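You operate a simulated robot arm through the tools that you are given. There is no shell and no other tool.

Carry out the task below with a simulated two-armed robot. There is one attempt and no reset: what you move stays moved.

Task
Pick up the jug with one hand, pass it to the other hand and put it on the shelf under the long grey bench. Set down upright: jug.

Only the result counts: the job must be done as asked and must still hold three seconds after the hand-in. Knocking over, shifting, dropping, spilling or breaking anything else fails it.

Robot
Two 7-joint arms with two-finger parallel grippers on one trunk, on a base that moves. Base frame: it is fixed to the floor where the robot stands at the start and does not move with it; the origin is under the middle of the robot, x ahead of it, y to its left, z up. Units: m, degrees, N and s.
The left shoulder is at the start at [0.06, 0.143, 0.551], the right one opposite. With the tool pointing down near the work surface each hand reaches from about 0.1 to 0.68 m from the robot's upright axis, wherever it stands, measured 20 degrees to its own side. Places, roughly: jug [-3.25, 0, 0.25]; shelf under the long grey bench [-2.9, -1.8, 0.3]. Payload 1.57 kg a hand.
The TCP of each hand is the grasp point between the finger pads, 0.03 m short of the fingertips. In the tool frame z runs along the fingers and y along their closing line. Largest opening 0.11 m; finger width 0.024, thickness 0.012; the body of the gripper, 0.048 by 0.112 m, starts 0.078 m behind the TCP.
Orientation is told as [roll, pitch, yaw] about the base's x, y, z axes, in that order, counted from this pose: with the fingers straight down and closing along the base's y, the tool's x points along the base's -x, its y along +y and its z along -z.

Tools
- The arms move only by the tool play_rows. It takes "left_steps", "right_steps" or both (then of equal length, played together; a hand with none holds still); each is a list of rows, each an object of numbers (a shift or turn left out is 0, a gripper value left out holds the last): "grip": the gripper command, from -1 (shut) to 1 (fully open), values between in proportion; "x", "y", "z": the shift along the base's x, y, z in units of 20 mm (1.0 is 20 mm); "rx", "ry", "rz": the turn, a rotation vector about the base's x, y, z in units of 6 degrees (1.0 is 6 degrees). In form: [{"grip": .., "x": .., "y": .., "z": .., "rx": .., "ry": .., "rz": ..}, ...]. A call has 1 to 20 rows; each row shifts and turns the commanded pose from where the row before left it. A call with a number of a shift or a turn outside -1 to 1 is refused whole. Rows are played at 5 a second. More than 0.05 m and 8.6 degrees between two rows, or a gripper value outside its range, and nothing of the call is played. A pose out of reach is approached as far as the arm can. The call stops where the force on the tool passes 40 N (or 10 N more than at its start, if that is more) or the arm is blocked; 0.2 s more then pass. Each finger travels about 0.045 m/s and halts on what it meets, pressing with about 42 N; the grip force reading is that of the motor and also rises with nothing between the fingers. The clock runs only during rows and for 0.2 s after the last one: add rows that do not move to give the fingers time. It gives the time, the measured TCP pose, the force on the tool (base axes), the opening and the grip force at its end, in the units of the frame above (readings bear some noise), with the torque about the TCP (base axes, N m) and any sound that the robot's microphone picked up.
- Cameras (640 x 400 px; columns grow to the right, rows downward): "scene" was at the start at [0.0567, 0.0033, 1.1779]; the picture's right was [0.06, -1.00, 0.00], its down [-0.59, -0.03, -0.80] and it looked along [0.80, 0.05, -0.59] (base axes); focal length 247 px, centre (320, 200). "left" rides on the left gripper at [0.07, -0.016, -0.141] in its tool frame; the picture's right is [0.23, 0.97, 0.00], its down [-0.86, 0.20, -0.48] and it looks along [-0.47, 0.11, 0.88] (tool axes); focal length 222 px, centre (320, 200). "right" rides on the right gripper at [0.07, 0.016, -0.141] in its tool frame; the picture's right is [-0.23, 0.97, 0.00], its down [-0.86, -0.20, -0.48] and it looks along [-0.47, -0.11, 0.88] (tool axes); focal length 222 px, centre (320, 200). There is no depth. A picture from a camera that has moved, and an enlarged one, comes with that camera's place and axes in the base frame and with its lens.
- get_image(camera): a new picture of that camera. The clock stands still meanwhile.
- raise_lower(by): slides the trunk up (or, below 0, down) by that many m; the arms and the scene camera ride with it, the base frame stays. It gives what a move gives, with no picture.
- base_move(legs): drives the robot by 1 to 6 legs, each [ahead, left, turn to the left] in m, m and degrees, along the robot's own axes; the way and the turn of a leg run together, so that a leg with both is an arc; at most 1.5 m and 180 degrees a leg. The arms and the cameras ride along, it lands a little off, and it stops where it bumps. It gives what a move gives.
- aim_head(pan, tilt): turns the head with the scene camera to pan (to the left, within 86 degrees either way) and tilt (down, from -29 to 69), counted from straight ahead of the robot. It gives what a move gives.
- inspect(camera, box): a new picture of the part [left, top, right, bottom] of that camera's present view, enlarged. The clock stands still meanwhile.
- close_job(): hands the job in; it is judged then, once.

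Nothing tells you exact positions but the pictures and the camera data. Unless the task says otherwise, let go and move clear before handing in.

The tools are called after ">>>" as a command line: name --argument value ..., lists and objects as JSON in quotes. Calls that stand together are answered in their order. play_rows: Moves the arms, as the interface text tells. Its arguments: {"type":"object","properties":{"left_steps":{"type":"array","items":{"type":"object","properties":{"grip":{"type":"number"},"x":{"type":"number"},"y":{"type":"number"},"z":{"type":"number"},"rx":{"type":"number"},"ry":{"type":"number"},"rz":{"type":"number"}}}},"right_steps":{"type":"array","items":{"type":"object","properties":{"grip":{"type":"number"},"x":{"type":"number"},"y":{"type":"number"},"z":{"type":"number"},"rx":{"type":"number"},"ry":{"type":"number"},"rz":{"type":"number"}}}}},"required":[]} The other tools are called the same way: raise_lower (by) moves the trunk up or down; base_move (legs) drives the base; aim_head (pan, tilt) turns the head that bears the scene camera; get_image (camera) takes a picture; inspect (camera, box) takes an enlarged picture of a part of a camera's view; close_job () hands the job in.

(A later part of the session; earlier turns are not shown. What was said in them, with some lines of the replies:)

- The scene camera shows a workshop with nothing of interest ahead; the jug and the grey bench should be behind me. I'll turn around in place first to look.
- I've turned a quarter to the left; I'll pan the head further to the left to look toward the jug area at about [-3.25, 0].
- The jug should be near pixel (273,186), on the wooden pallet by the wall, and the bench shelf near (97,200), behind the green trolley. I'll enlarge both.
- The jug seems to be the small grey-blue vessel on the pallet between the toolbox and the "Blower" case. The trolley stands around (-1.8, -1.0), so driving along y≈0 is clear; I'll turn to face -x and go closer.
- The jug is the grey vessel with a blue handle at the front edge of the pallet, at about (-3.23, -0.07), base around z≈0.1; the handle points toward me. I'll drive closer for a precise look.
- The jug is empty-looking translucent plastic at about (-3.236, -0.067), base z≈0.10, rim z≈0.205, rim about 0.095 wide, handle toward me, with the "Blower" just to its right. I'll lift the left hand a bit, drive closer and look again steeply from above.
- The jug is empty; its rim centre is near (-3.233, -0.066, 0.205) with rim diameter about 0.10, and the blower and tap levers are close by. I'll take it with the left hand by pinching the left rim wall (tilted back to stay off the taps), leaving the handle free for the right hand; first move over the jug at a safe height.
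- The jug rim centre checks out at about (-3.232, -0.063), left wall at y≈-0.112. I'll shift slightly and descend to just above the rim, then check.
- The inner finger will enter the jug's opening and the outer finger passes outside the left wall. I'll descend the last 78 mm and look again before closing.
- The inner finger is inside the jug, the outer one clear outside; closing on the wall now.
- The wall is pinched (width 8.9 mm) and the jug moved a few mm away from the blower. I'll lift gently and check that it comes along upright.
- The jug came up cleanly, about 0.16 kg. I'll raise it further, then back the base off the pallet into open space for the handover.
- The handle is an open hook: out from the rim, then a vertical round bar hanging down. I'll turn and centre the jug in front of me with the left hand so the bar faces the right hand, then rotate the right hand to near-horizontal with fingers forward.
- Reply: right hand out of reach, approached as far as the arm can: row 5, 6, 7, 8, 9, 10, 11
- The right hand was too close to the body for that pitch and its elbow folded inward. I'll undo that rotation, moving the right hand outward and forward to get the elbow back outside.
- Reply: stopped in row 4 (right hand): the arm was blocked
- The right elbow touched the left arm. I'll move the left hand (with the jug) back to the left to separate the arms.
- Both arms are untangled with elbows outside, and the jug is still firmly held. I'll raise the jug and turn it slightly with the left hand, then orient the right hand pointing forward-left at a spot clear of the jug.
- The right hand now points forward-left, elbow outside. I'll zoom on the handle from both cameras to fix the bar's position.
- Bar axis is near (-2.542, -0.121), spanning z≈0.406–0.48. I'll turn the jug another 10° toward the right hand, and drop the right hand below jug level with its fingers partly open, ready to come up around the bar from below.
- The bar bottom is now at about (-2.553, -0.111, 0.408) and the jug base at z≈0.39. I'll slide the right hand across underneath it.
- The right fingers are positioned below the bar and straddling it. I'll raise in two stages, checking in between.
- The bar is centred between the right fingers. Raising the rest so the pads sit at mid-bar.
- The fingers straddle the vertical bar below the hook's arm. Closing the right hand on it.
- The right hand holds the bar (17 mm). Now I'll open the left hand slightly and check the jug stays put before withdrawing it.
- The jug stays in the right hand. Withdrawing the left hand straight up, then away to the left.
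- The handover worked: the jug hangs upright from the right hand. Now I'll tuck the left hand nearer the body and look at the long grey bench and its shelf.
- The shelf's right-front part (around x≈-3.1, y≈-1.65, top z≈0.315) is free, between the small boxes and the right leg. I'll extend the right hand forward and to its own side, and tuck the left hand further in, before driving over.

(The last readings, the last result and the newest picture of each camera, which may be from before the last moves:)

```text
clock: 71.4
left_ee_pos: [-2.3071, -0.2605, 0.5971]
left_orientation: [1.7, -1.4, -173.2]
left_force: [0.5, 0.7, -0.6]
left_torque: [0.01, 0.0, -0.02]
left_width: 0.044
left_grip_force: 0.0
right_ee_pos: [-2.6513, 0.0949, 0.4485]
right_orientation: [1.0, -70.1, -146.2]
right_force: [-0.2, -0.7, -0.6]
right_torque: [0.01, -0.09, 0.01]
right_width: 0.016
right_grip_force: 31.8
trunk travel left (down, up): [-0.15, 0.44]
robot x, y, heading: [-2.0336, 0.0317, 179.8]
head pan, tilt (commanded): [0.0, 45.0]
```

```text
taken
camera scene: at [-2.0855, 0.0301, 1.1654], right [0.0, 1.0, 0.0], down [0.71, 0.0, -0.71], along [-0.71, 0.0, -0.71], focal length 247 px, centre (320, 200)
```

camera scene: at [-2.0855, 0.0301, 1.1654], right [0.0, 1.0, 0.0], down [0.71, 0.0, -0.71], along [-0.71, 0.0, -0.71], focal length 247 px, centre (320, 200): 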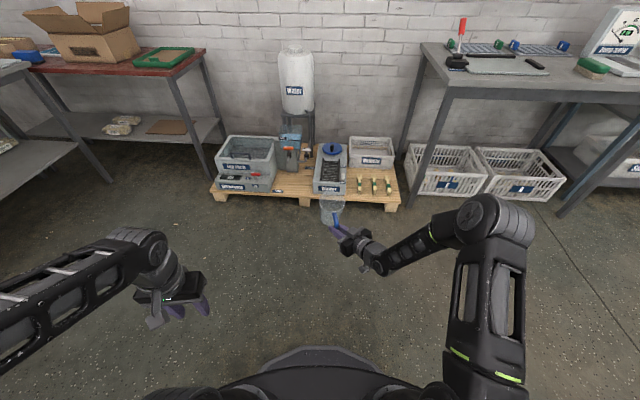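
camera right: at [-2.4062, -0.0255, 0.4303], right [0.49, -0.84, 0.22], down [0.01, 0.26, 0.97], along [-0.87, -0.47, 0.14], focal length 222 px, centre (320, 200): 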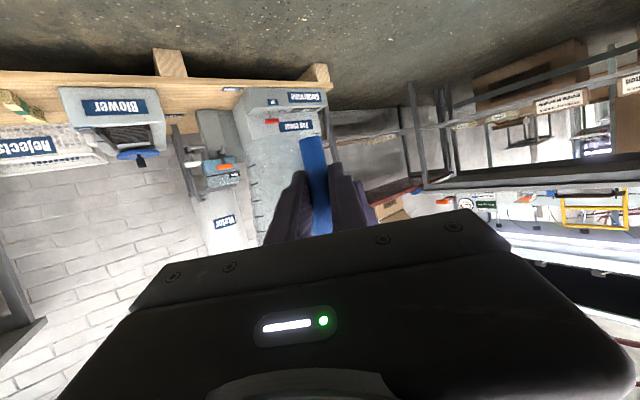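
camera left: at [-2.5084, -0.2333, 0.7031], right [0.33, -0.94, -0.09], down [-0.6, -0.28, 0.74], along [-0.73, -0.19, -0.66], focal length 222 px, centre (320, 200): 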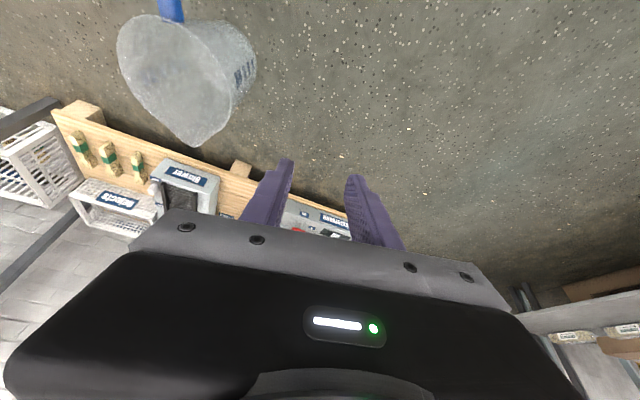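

The left elbow sticks out wide; I'll turn and shift the left hand a bit to bring its elbow in, and check how the jug hangs.

>>> play_rows --left_steps '[{"x": -0.5, "z": -0.5, "rz": 0.5}, {"x": -0.5, "z": -0.5, "rz": 0.5}, {"x": -0.5, "z": -0.5, "rz": 0.5}, {"x": -0.5, "z": -0.5, "rz": 0.5}, {"x": -0.5, "z": -0.5, "rz": 0.5}, {"z": -0.5}, {"z": -0.5}]'

>>> get_image --camera "scene"

>>> inspect --camera "scene" --box '[290, 170, 400, 280]'

>>> get_image --camera "right"

```text
clock: 73.0
left_ee_pos: [-2.3575, -0.261, 0.5263]
left_orientation: [1.7, -1.4, -158.2]
left_force: [0.4, -0.5, -0.7]
left_torque: [0.0, -0.03, -0.02]
left_width: 0.0443
left_grip_force: 0.1
right_ee_pos: [-2.6525, 0.0954, 0.4477]
right_orientation: [1.0, -70.1, -146.2]
right_force: [-0.3, -0.1, -1.3]
right_torque: [0.03, -0.11, 0.04]
right_width: 0.0162
right_grip_force: 31.6
trunk travel left (down, up): [-0.15, 0.44]
robot x, y, heading: [-2.0343, 0.03, 179.7]
head pan, tilt (commanded): [0.0, 45.0]
```

```text
taken
camera scene: at [-2.0854, 0.0301, 1.1653], right [0.0, 1.0, 0.0], down [0.71, 0.0, -0.71], along [-0.71, 0.0, -0.71], focal length 247 px, centre (320, 200)
```

scene: 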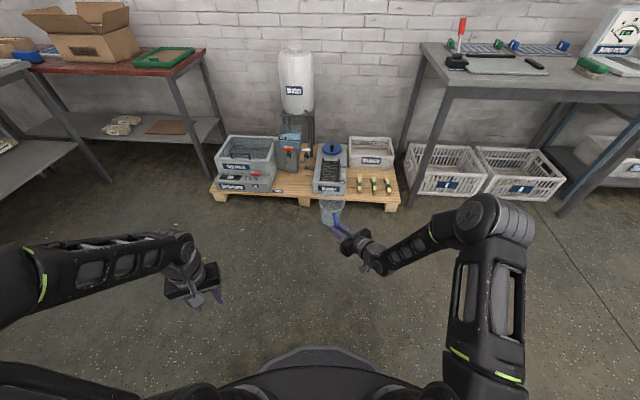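

```text
3.64 times, centred on (345, 225) of scene
camera zoom: at [-2.0854, 0.0301, 1.1653], right [0.0, 1.0, 0.0], down [0.71, 0.0, -0.71], along [-0.71, 0.0, -0.71], focal length 899 px, centre (229, 109)
```

zoom: 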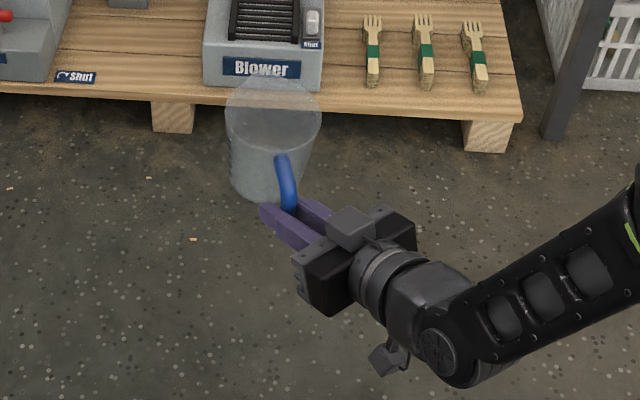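

```text
taken
camera right: at [-2.514, 0.1717, 0.43], right [0.49, -0.84, 0.22], down [0.01, 0.26, 0.97], along [-0.87, -0.47, 0.14], focal length 222 px, centre (320, 200)
```

right: 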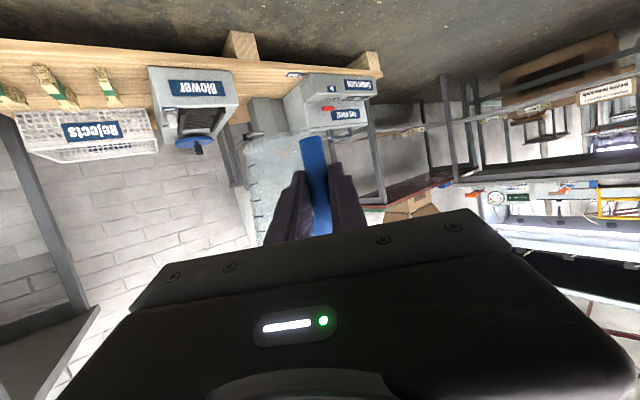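

The jug hangs upright and firm. Now I'll turn left about 70° and drive toward the free part of the shelf, stopping short of the bench.

>>> base_move --legs '[[0, 0, 70], [0.8, -0.35, 0]]'

>>> aim_head --pan 0 --tilt 35

>>> get_image --camera "scene"

>>> get_image --camera "right"

```text
clock: 80.7
left_ee_pos: [-2.4351, -1.0146, 0.5277]
left_orientation: [1.7, -1.4, -86.3]
left_force: [0.1, 0.4, 0.3]
left_torque: [-0.02, 0.0, 0.02]
left_width: 0.044
left_grip_force: 0.0
right_ee_pos: [-2.8664, -1.1837, 0.4472]
right_orientation: [1.0, -70.1, -74.2]
right_force: [0.2, 0.5, -0.4]
right_torque: [0.1, -0.05, 0.0]
right_width: 0.0161
right_grip_force: 31.4
trunk travel left (down, up): [-0.15, 0.44]
robot x, y, heading: [-2.6137, -0.6156, -108.4]
head pan, tilt (commanded): [0.0, 45.0]
```

```text
clock: 81.4
left_ee_pos: [-2.4337, -1.0147, 0.5274]
left_orientation: [1.7, -1.5, -86.3]
left_force: [-0.2, -0.2, 0.0]
left_torque: [-0.01, -0.01, -0.02]
left_width: 0.0442
left_grip_force: 0.1
right_ee_pos: [-2.8666, -1.1837, 0.448]
right_orientation: [1.1, -70.1, -74.3]
right_force: [0.5, -0.7, -0.2]
right_torque: [0.11, 0.02, 0.01]
right_width: 0.0161
right_grip_force: 31.4
trunk travel left (down, up): [-0.15, 0.44]
robot x, y, heading: [-2.61, -0.6134, -108.5]
head pan, tilt (commanded): [0.0, 35.0]
```

```text
taken
camera scene: at [-2.632, -0.6733, 1.1801], right [-0.95, 0.31, 0.0], down [0.18, 0.55, -0.82], along [-0.26, -0.78, -0.57], focal length 247 px, centre (320, 200)
```

scene: 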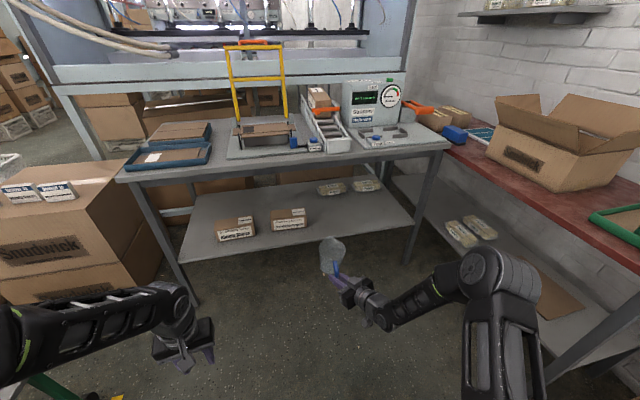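

```text
taken
camera right: at [-2.8954, -1.0287, 0.43], right [0.95, 0.2, 0.22], down [-0.24, 0.09, 0.97], along [0.18, -0.97, 0.14], focal length 222 px, centre (320, 200)
```

right: 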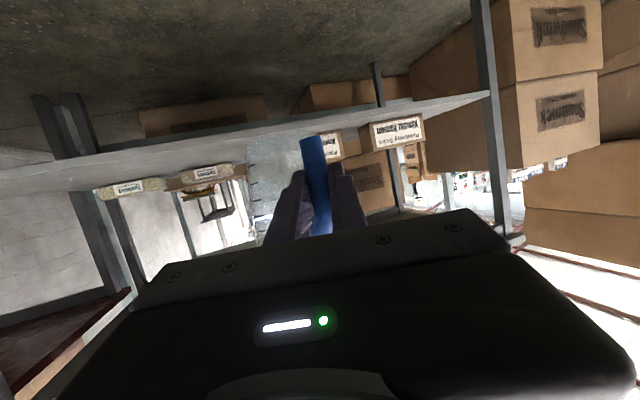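

>>> inspect --camera "scene" --box '[170, 160, 450, 340]'

```text
2.22 times, centred on (310, 250) of scene
camera zoom: at [-2.632, -0.6733, 1.1801], right [-0.95, 0.31, 0.0], down [0.18, 0.55, -0.82], along [-0.26, -0.78, -0.57], focal length 550 px, centre (342, 89)
```

zoom: 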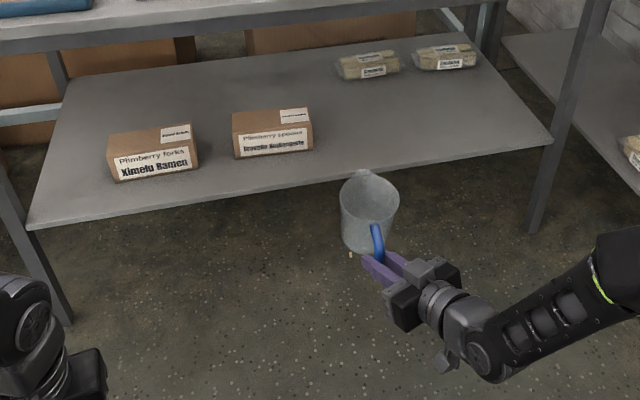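

I see the free shelf area well: front edge runs from about (-2.26,-1.57) to (-3.44,-1.46), top z≈0.325. The jug (base z≈0.39) clears it, so I'll drive in most of the way and check.

>>> base_move --legs '[[0.27, -0.065, 0]]'

>>> get_image --camera "scene"

>>> get_image --camera "right"

```text
clock: 83.3
left_ee_pos: [-2.581, -1.2499, 0.525]
left_orientation: [1.7, -1.4, -86.2]
left_force: [-0.3, 0.1, 0.0]
left_torque: [0.03, 0.01, 0.0]
left_width: 0.0439
left_grip_force: 0.2
right_ee_pos: [-3.0115, -1.4187, 0.4472]
right_orientation: [1.0, -70.0, -74.2]
right_force: [-1.1, 0.5, -0.9]
right_torque: [0.13, -0.02, 0.02]
right_width: 0.0161
right_grip_force: 31.5
trunk travel left (down, up): [-0.15, 0.44]
robot x, y, heading: [-2.7617, -0.8516, -108.3]
head pan, tilt (commanded): [0.0, 35.0]
```

```text
taken
camera scene: at [-2.7782, -0.9085, 1.1802], right [-0.95, 0.31, 0.0], down [0.18, 0.55, -0.82], along [-0.26, -0.78, -0.57], focal length 247 px, centre (320, 200)
```

scene: 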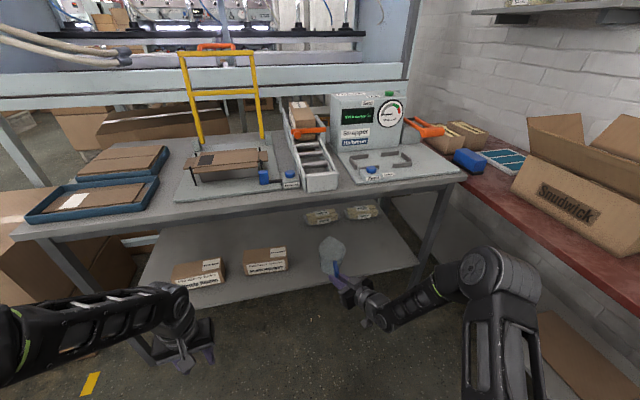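

```text
taken
camera right: at [-3.0414, -1.264, 0.43], right [0.95, 0.2, 0.22], down [-0.24, 0.09, 0.97], along [0.18, -0.97, 0.14], focal length 222 px, centre (320, 200)
```

right: 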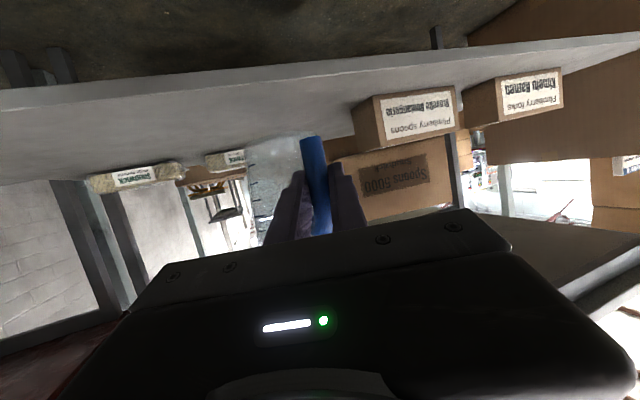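

>>> inspect --camera "scene" --box '[130, 180, 470, 380]'

```text
1.88 times, centred on (300, 280) of scene
camera zoom: at [-2.7782, -0.9085, 1.1802], right [-0.95, 0.31, 0.0], down [0.18, 0.55, -0.82], along [-0.26, -0.78, -0.57], focal length 466 px, centre (358, 49)
```

zoom: 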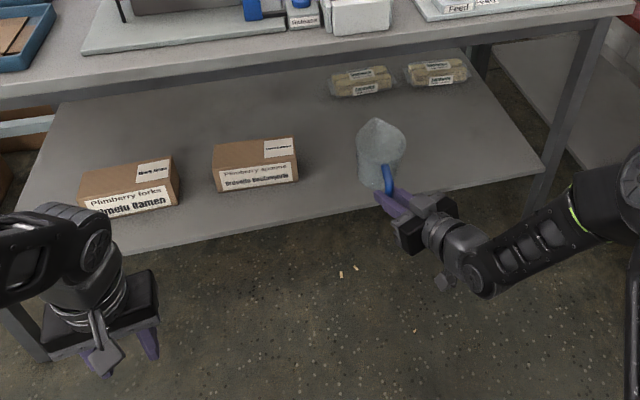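

>>> base_move --legs '[[0.125, -0.03, 0]]'

>>> get_image --camera "scene"

>>> inspect --camera "scene" --box '[190, 200, 450, 370]'

>>> get_image --camera "right"

```text
clock: 84.6
left_ee_pos: [-2.6492, -1.3589, 0.5268]
left_orientation: [1.7, -1.4, -86.3]
left_force: [0.8, -0.1, -0.4]
left_torque: [0.03, -0.02, 0.02]
left_width: 0.044
left_grip_force: 0.0
right_ee_pos: [-3.0806, -1.5275, 0.4485]
right_orientation: [1.0, -70.2, -74.3]
right_force: [1.3, -0.1, -0.7]
right_torque: [0.1, -0.02, 0.02]
right_width: 0.016
right_grip_force: 31.6
trunk travel left (down, up): [-0.15, 0.44]
robot x, y, heading: [-2.826, -0.9588, -108.0]
head pan, tilt (commanded): [0.0, 35.0]
```

```text
taken
camera scene: at [-2.8457, -1.0177, 1.1802], right [-0.95, 0.31, 0.0], down [0.18, 0.54, -0.82], along [-0.26, -0.78, -0.57], focal length 247 px, centre (320, 200)
```

scene: 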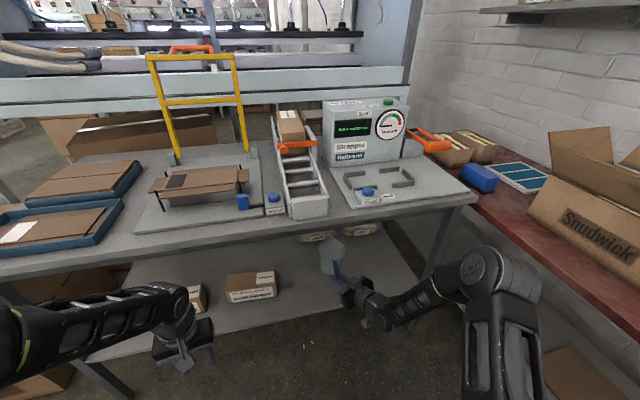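

```text
2.35 times, centred on (320, 285) of scene
camera zoom: at [-2.8457, -1.0177, 1.1802], right [-0.95, 0.31, 0.0], down [0.18, 0.54, -0.82], along [-0.26, -0.78, -0.57], focal length 582 px, centre (320, 0)
```

zoom: 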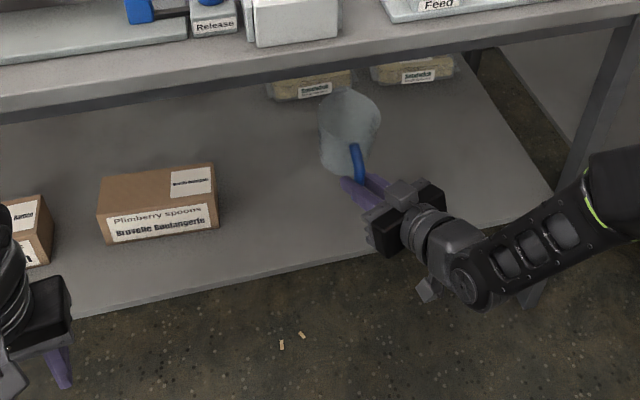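

```text
taken
camera right: at [-3.1092, -1.373, 0.43], right [0.95, 0.2, 0.22], down [-0.24, 0.09, 0.97], along [0.18, -0.97, 0.14], focal length 222 px, centre (320, 200)
```

right: 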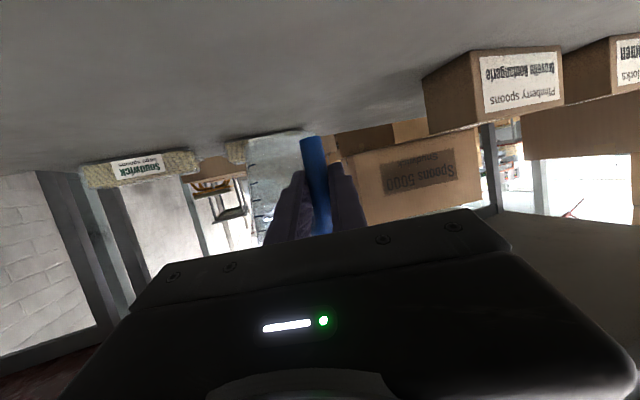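

The jug is over the free shelf spot, well inside the edge and clear of boxes and pouches. Now lowering it slowly.

>>> play_rows --right_steps '[{"z": -0.5}, {"z": -0.5}, {"z": -0.5}, {"z": -0.4}, {"z": -0.3}]'

>>> inspect --camera "scene" --box '[290, 220, 400, 310]'

>>> inspect --camera "right" --box '[200, 90, 420, 250]'

```text
clock: 85.8
left_ee_pos: [-2.6495, -1.3591, 0.526]
left_orientation: [1.7, -1.4, -86.2]
left_force: [0.4, 0.3, 0.5]
left_torque: [-0.02, 0.0, 0.01]
left_width: 0.0443
left_grip_force: 0.0
right_ee_pos: [-3.0788, -1.5286, 0.4045]
right_orientation: [1.0, -70.1, -74.3]
right_force: [-0.3, 0.4, -0.9]
right_torque: [0.1, -0.01, -0.01]
right_width: 0.016
right_grip_force: 31.8
trunk travel left (down, up): [-0.15, 0.44]
robot x, y, heading: [-2.8255, -0.9567, -107.9]
head pan, tilt (commanded): [0.0, 35.0]
```

```text
4.44 times, centred on (345, 265) of scene
camera zoom: at [-2.8458, -1.0178, 1.1802], right [-0.95, 0.31, 0.0], down [0.18, 0.55, -0.82], along [-0.26, -0.78, -0.57], focal length 1099 px, centre (209, -89)
```

zoom: 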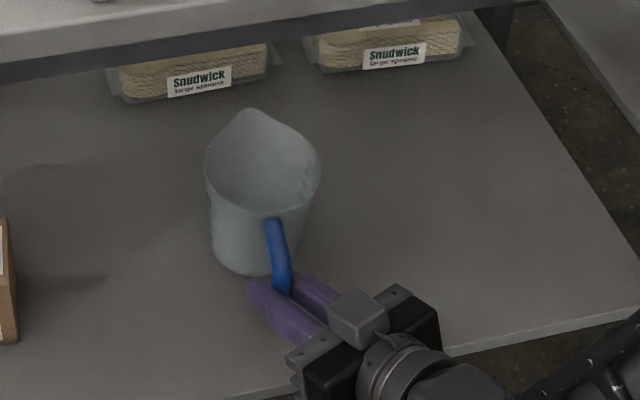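

```text
2.50 times, centred on (310, 170) of right
camera zoom: at [-3.1093, -1.3724, 0.3858], right [0.95, 0.2, 0.22], down [-0.24, 0.09, 0.97], along [0.18, -0.97, 0.14], focal length 555 px, centre (345, 275)
```

zoom: 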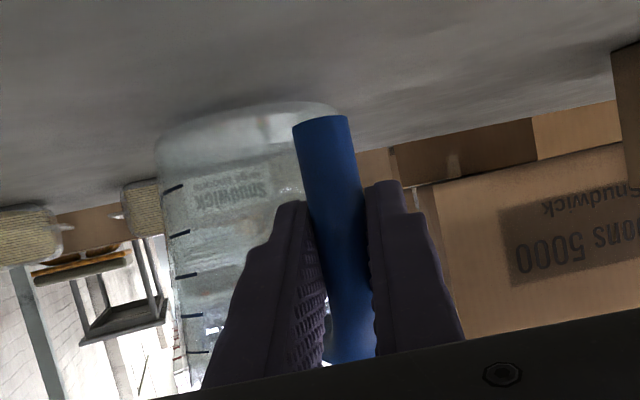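

>>> play_rows --right_steps '[{"z": -0.15}, {"z": -0.15}, {"z": -0.15}, {"z": -0.15}]'

>>> inspect --camera "right" --box '[200, 90, 420, 250]'

```text
clock: 86.8
left_ee_pos: [-2.6485, -1.3595, 0.5275]
left_orientation: [1.7, -1.5, -86.3]
left_force: [0.1, -0.6, 0.5]
left_torque: [-0.01, 0.0, 0.01]
left_width: 0.0437
left_grip_force: 0.0
right_ee_pos: [-3.0786, -1.5286, 0.3963]
right_orientation: [0.4, -70.7, -73.7]
right_force: [2.4, 5.4, 20.2]
right_torque: [-0.97, 0.33, 0.03]
right_width: 0.0162
right_grip_force: 31.4
trunk travel left (down, up): [-0.15, 0.44]
robot x, y, heading: [-2.8264, -0.9612, -108.1]
head pan, tilt (commanded): [0.0, 35.0]
```

```text
2.50 times, centred on (310, 170) of right
camera zoom: at [-3.1085, -1.3738, 0.3766], right [0.95, 0.21, 0.22], down [-0.24, 0.1, 0.96], along [0.18, -0.97, 0.15], focal length 555 px, centre (345, 275)
```

zoom: 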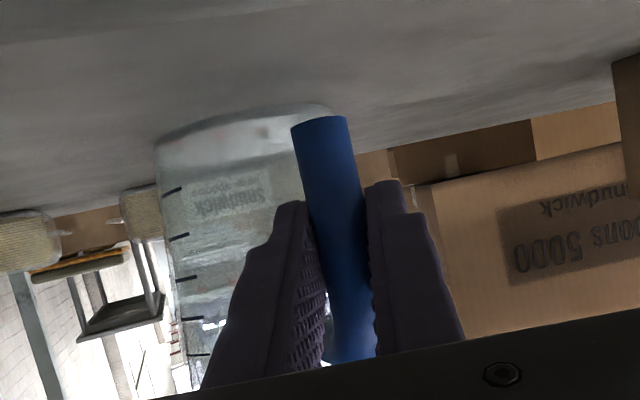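

The jug touched the shelf (20 N, pressing first on the handle-side edge). I'll ease up slightly and level it with a small forward pitch.

>>> play_rows --right_steps '[{"z": 0.2}, {"rx": 0.2}, {"rx": 0.2}, {}]'

>>> inspect --camera "scene" --box '[290, 220, 400, 310]'

>>> inspect --camera "right" --box '[200, 90, 420, 250]'

```text
clock: 87.8
left_ee_pos: [-2.649, -1.3587, 0.5262]
left_orientation: [1.6, -1.5, -86.2]
left_force: [-0.4, 0.0, -0.5]
left_torque: [0.01, -0.01, -0.01]
left_width: 0.0439
left_grip_force: 0.1
right_ee_pos: [-3.0792, -1.5287, 0.3968]
right_orientation: [2.4, -68.1, -75.7]
right_force: [-1.6, -3.4, 13.7]
right_torque: [-1.15, 0.41, -0.01]
right_width: 0.016
right_grip_force: 31.4
trunk travel left (down, up): [-0.15, 0.44]
robot x, y, heading: [-2.8262, -0.9604, -108.2]
head pan, tilt (commanded): [0.0, 35.0]
```

```text
4.44 times, centred on (345, 265) of scene
camera zoom: at [-2.8454, -1.0168, 1.1803], right [-0.95, 0.31, 0.0], down [0.18, 0.54, -0.82], along [-0.26, -0.78, -0.57], focal length 1099 px, centre (209, -89)
```

zoom: 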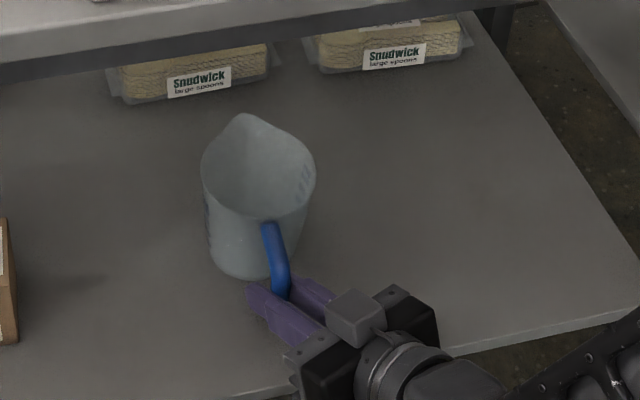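

```text
2.50 times, centred on (310, 170) of right
camera zoom: at [-3.1093, -1.373, 0.3854], right [0.95, 0.19, 0.23], down [-0.24, 0.06, 0.97], along [0.18, -0.98, 0.1], focal length 555 px, centre (345, 275)
```

zoom: 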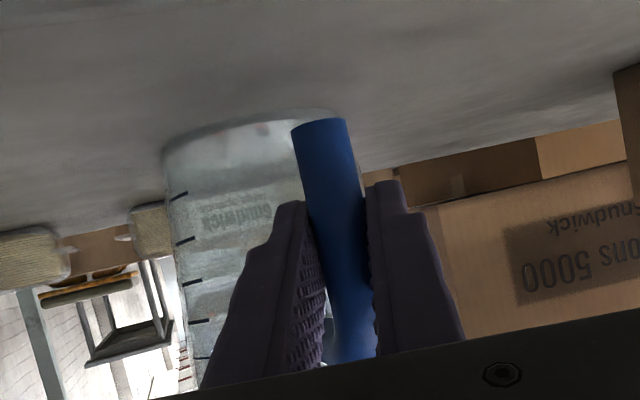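

>>> play_rows --right_steps '[{"z": 0.1}, {}, {}]'

```text
clock: 88.6
left_ee_pos: [-2.6497, -1.3604, 0.527]
left_orientation: [1.6, -1.5, -86.3]
left_force: [0.7, 0.0, 0.6]
left_torque: [0.01, 0.03, 0.01]
left_width: 0.0437
left_grip_force: 0.0
right_ee_pos: [-3.0789, -1.5291, 0.3973]
right_orientation: [2.7, -67.8, -76.1]
right_force: [-3.1, -1.1, 9.7]
right_torque: [-0.61, 0.32, -0.11]
right_width: 0.0161
right_grip_force: 31.8
trunk travel left (down, up): [-0.15, 0.44]
robot x, y, heading: [-2.8249, -0.9633, -108.0]
head pan, tilt (commanded): [0.0, 35.0]
```

>>> play_rows --right_steps '[{"z": 0.1}, {}, {}]'

>>> inspect --camera "scene" --box '[290, 220, 400, 310]'

```text
clock: 89.4
left_ee_pos: [-2.6494, -1.3591, 0.5263]
left_orientation: [1.6, -1.4, -86.3]
left_force: [-0.2, -0.3, -0.4]
left_torque: [-0.01, -0.01, 0.0]
left_width: 0.044
left_grip_force: 0.2
right_ee_pos: [-3.079, -1.5292, 0.398]
right_orientation: [3.0, -67.7, -76.1]
right_force: [-0.3, -0.8, -1.9]
right_torque: [0.12, -0.01, 0.0]
right_width: 0.0163
right_grip_force: 31.8
trunk travel left (down, up): [-0.15, 0.44]
robot x, y, heading: [-2.8265, -0.9593, -108.5]
head pan, tilt (commanded): [0.0, 35.0]
```

```text
4.44 times, centred on (345, 265) of scene
camera zoom: at [-2.8458, -1.0178, 1.1801], right [-0.95, 0.31, 0.0], down [0.18, 0.55, -0.82], along [-0.26, -0.78, -0.57], focal length 1099 px, centre (209, -89)
```

zoom: 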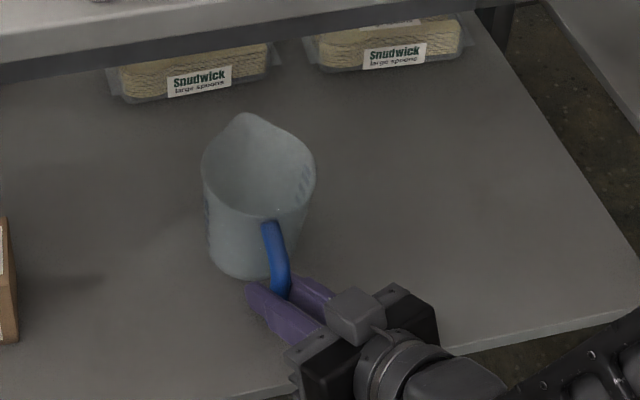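

The jug is now only just off the shelf. I'll lower by a hair and open the fingers.

>>> play_rows --right_steps '[{"z": -0.08}, {}, {"grip": -0.68}, {"grip": -0.6}, {"grip": -0.5}, {"grip": -0.35}, {"grip": -0.2}, {"grip": -0.1}, {}]'

>>> inspect --camera "scene" --box '[290, 220, 400, 310]'

>>> inspect --camera "right" --box '[200, 90, 420, 250]'

```text
clock: 91.4
left_ee_pos: [-2.6487, -1.3594, 0.5262]
left_orientation: [1.8, -1.4, -86.3]
left_force: [0.4, -0.1, -0.1]
left_torque: [0.01, 0.0, 0.02]
left_width: 0.0441
left_grip_force: 0.1
right_ee_pos: [-3.0802, -1.53, 0.3989]
right_orientation: [2.7, -67.8, -75.9]
right_force: [0.1, 1.3, 0.1]
right_torque: [-0.04, -0.04, -0.04]
right_width: 0.0496
right_grip_force: 0.0
trunk travel left (down, up): [-0.15, 0.44]
robot x, y, heading: [-2.8233, -0.9596, -108.2]
head pan, tilt (commanded): [0.0, 35.0]
```

```text
4.44 times, centred on (345, 265) of scene
camera zoom: at [-2.8458, -1.0178, 1.1802], right [-0.95, 0.31, 0.0], down [0.18, 0.54, -0.82], along [-0.26, -0.78, -0.57], focal length 1099 px, centre (209, -89)
```

zoom: 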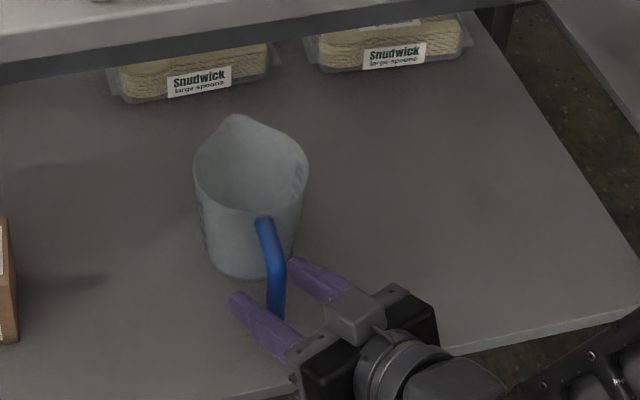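

```text
2.50 times, centred on (310, 170) of right
camera zoom: at [-3.109, -1.373, 0.387], right [0.95, 0.19, 0.23], down [-0.24, 0.05, 0.97], along [0.18, -0.98, 0.1], focal length 555 px, centre (345, 275)
```

zoom: 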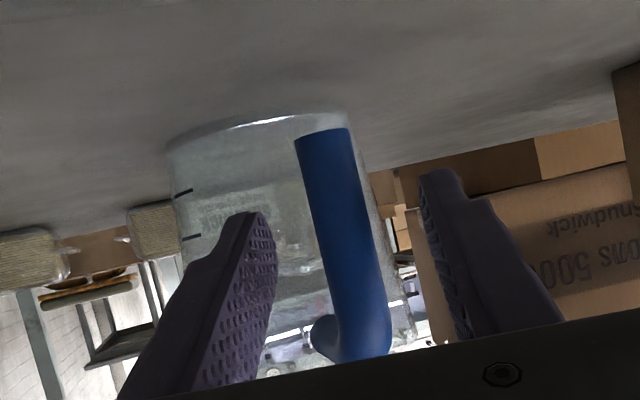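

The jug stands upright on the shelf, free between the open fingers. Backing the right hand straight out along its own axis.

>>> play_rows --right_steps '[{"x": -0.12, "y": 0.49}, {"x": -0.24, "y": 0.97}, {"x": -0.24, "y": 0.97}, {"x": -0.24, "y": 0.97}, {"x": -0.24, "y": 0.97}, {"x": -0.24, "y": 0.97}]'

>>> get_image --camera "scene"

>>> inspect --camera "scene" --box '[290, 220, 400, 310]'

>>> get_image --camera "right"

```text
clock: 92.8
left_ee_pos: [-2.6493, -1.3594, 0.5269]
left_orientation: [1.8, -1.4, -86.3]
left_force: [0.0, -0.4, -0.3]
left_torque: [0.01, -0.01, -0.02]
left_width: 0.0439
left_grip_force: 0.1
right_ee_pos: [-3.1061, -1.4221, 0.3991]
right_orientation: [2.8, -67.8, -75.9]
right_force: [0.5, 0.0, -0.4]
right_torque: [0.01, -0.02, -0.02]
right_width: 0.0495
right_grip_force: 0.1
trunk travel left (down, up): [-0.15, 0.44]
robot x, y, heading: [-2.8285, -0.9603, -108.2]
head pan, tilt (commanded): [0.0, 35.0]
```

```text
taken
camera scene: at [-2.8458, -1.0178, 1.1802], right [-0.95, 0.31, 0.0], down [0.18, 0.54, -0.82], along [-0.26, -0.78, -0.57], focal length 247 px, centre (320, 200)
```

scene: 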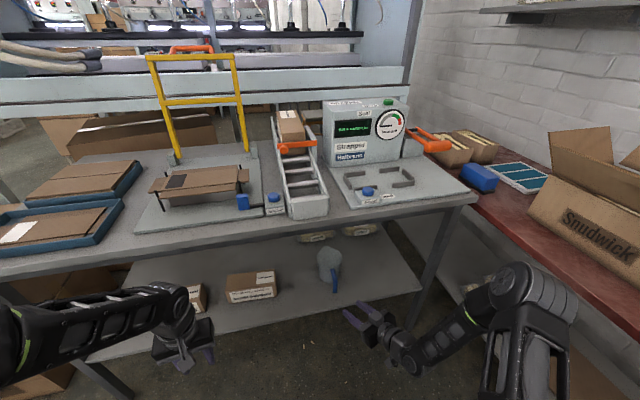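

```text
4.44 times, centred on (345, 265) of scene
camera zoom: at [-2.8458, -1.0178, 1.1802], right [-0.95, 0.31, 0.0], down [0.18, 0.54, -0.82], along [-0.26, -0.78, -0.57], focal length 1099 px, centre (209, -89)
```

zoom: 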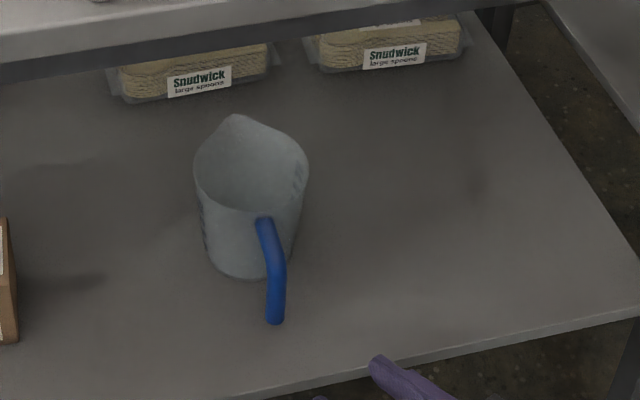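

```text
taken
camera right: at [-3.136, -1.2657, 0.387], right [0.95, 0.19, 0.23], down [-0.24, 0.05, 0.97], along [0.18, -0.98, 0.1], focal length 222 px, centre (320, 200)
```

right: 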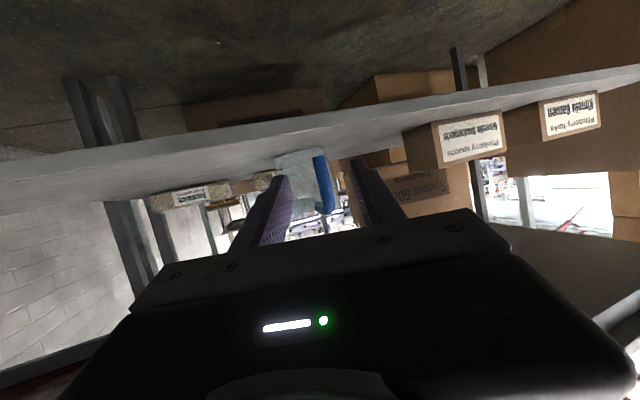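

The jug stands upright on the shelf and the hand is clear of it. I'll back the base away and take a final look.

>>> base_move --legs '[[-0.35, 0, 0]]'

>>> get_image --camera "scene"

>>> inspect --camera "scene" --box '[160, 150, 440, 330]'

```text
clock: 95.1
left_ee_pos: [-2.5394, -1.0267, 0.5273]
left_orientation: [1.7, -1.4, -86.3]
left_force: [0.7, -0.8, 0.7]
left_torque: [-0.04, -0.01, -0.02]
left_width: 0.0442
left_grip_force: 0.1
right_ee_pos: [-2.9963, -1.0889, 0.3987]
right_orientation: [2.6, -67.8, -76.0]
right_force: [1.0, 0.0, 0.5]
right_torque: [-0.02, 0.01, 0.0]
right_width: 0.0495
right_grip_force: 0.0
trunk travel left (down, up): [-0.15, 0.44]
robot x, y, heading: [-2.719, -0.6275, -108.3]
head pan, tilt (commanded): [0.0, 35.0]
```

```text
taken
camera scene: at [-2.7362, -0.6852, 1.1802], right [-0.95, 0.31, 0.0], down [0.18, 0.54, -0.82], along [-0.26, -0.78, -0.57], focal length 247 px, centre (320, 200)
```

scene: 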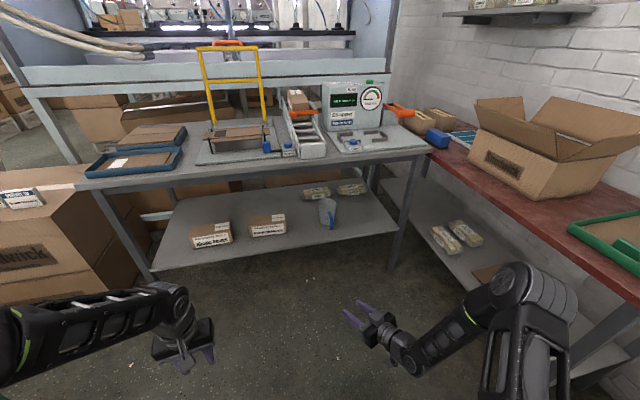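

```text
2.22 times, centred on (300, 240) of scene
camera zoom: at [-2.7362, -0.6852, 1.1802], right [-0.95, 0.31, 0.0], down [0.18, 0.54, -0.82], along [-0.26, -0.78, -0.57], focal length 550 px, centre (364, 111)
```

zoom: 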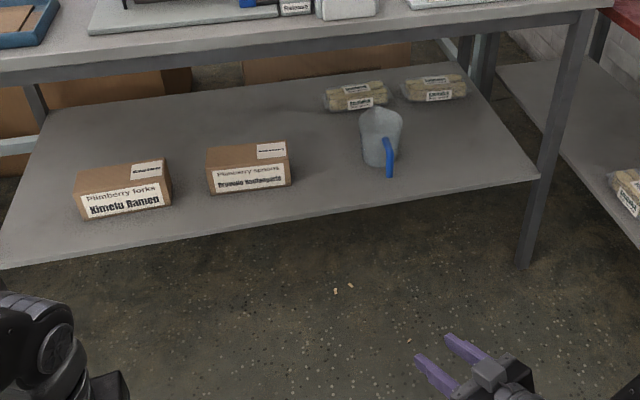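

The jug is standing upright on the shelf under the long grey bench. The boxes and pouches around it have not moved, and both hands are clear, so I'm handing the job in.

>>> close_job

```text
The job is handed in.
```

The job is handed in: the jug is standing upright on the shelf under the long grey bench, on the clear part right of the two small boxes. I haven't seen the judging result.

- **Pick-up:** I took the jug from the pallet with the left hand, holding it by the rim. It moved a few millimetres as the fingers closed, away from the blower.
- **Handover:** The right hand took it by its blue handle, in open floor space. While getting into position, my right elbow touched my left arm. The jug stayed firmly held, and I moved the arms apart before continuing.
- **Placement:** The right hand set it down and let go. I then backed the robot away. The last picture showed the jug upright and the boxes and pouches beside it in place. I did not look at the pallet again before handing in.
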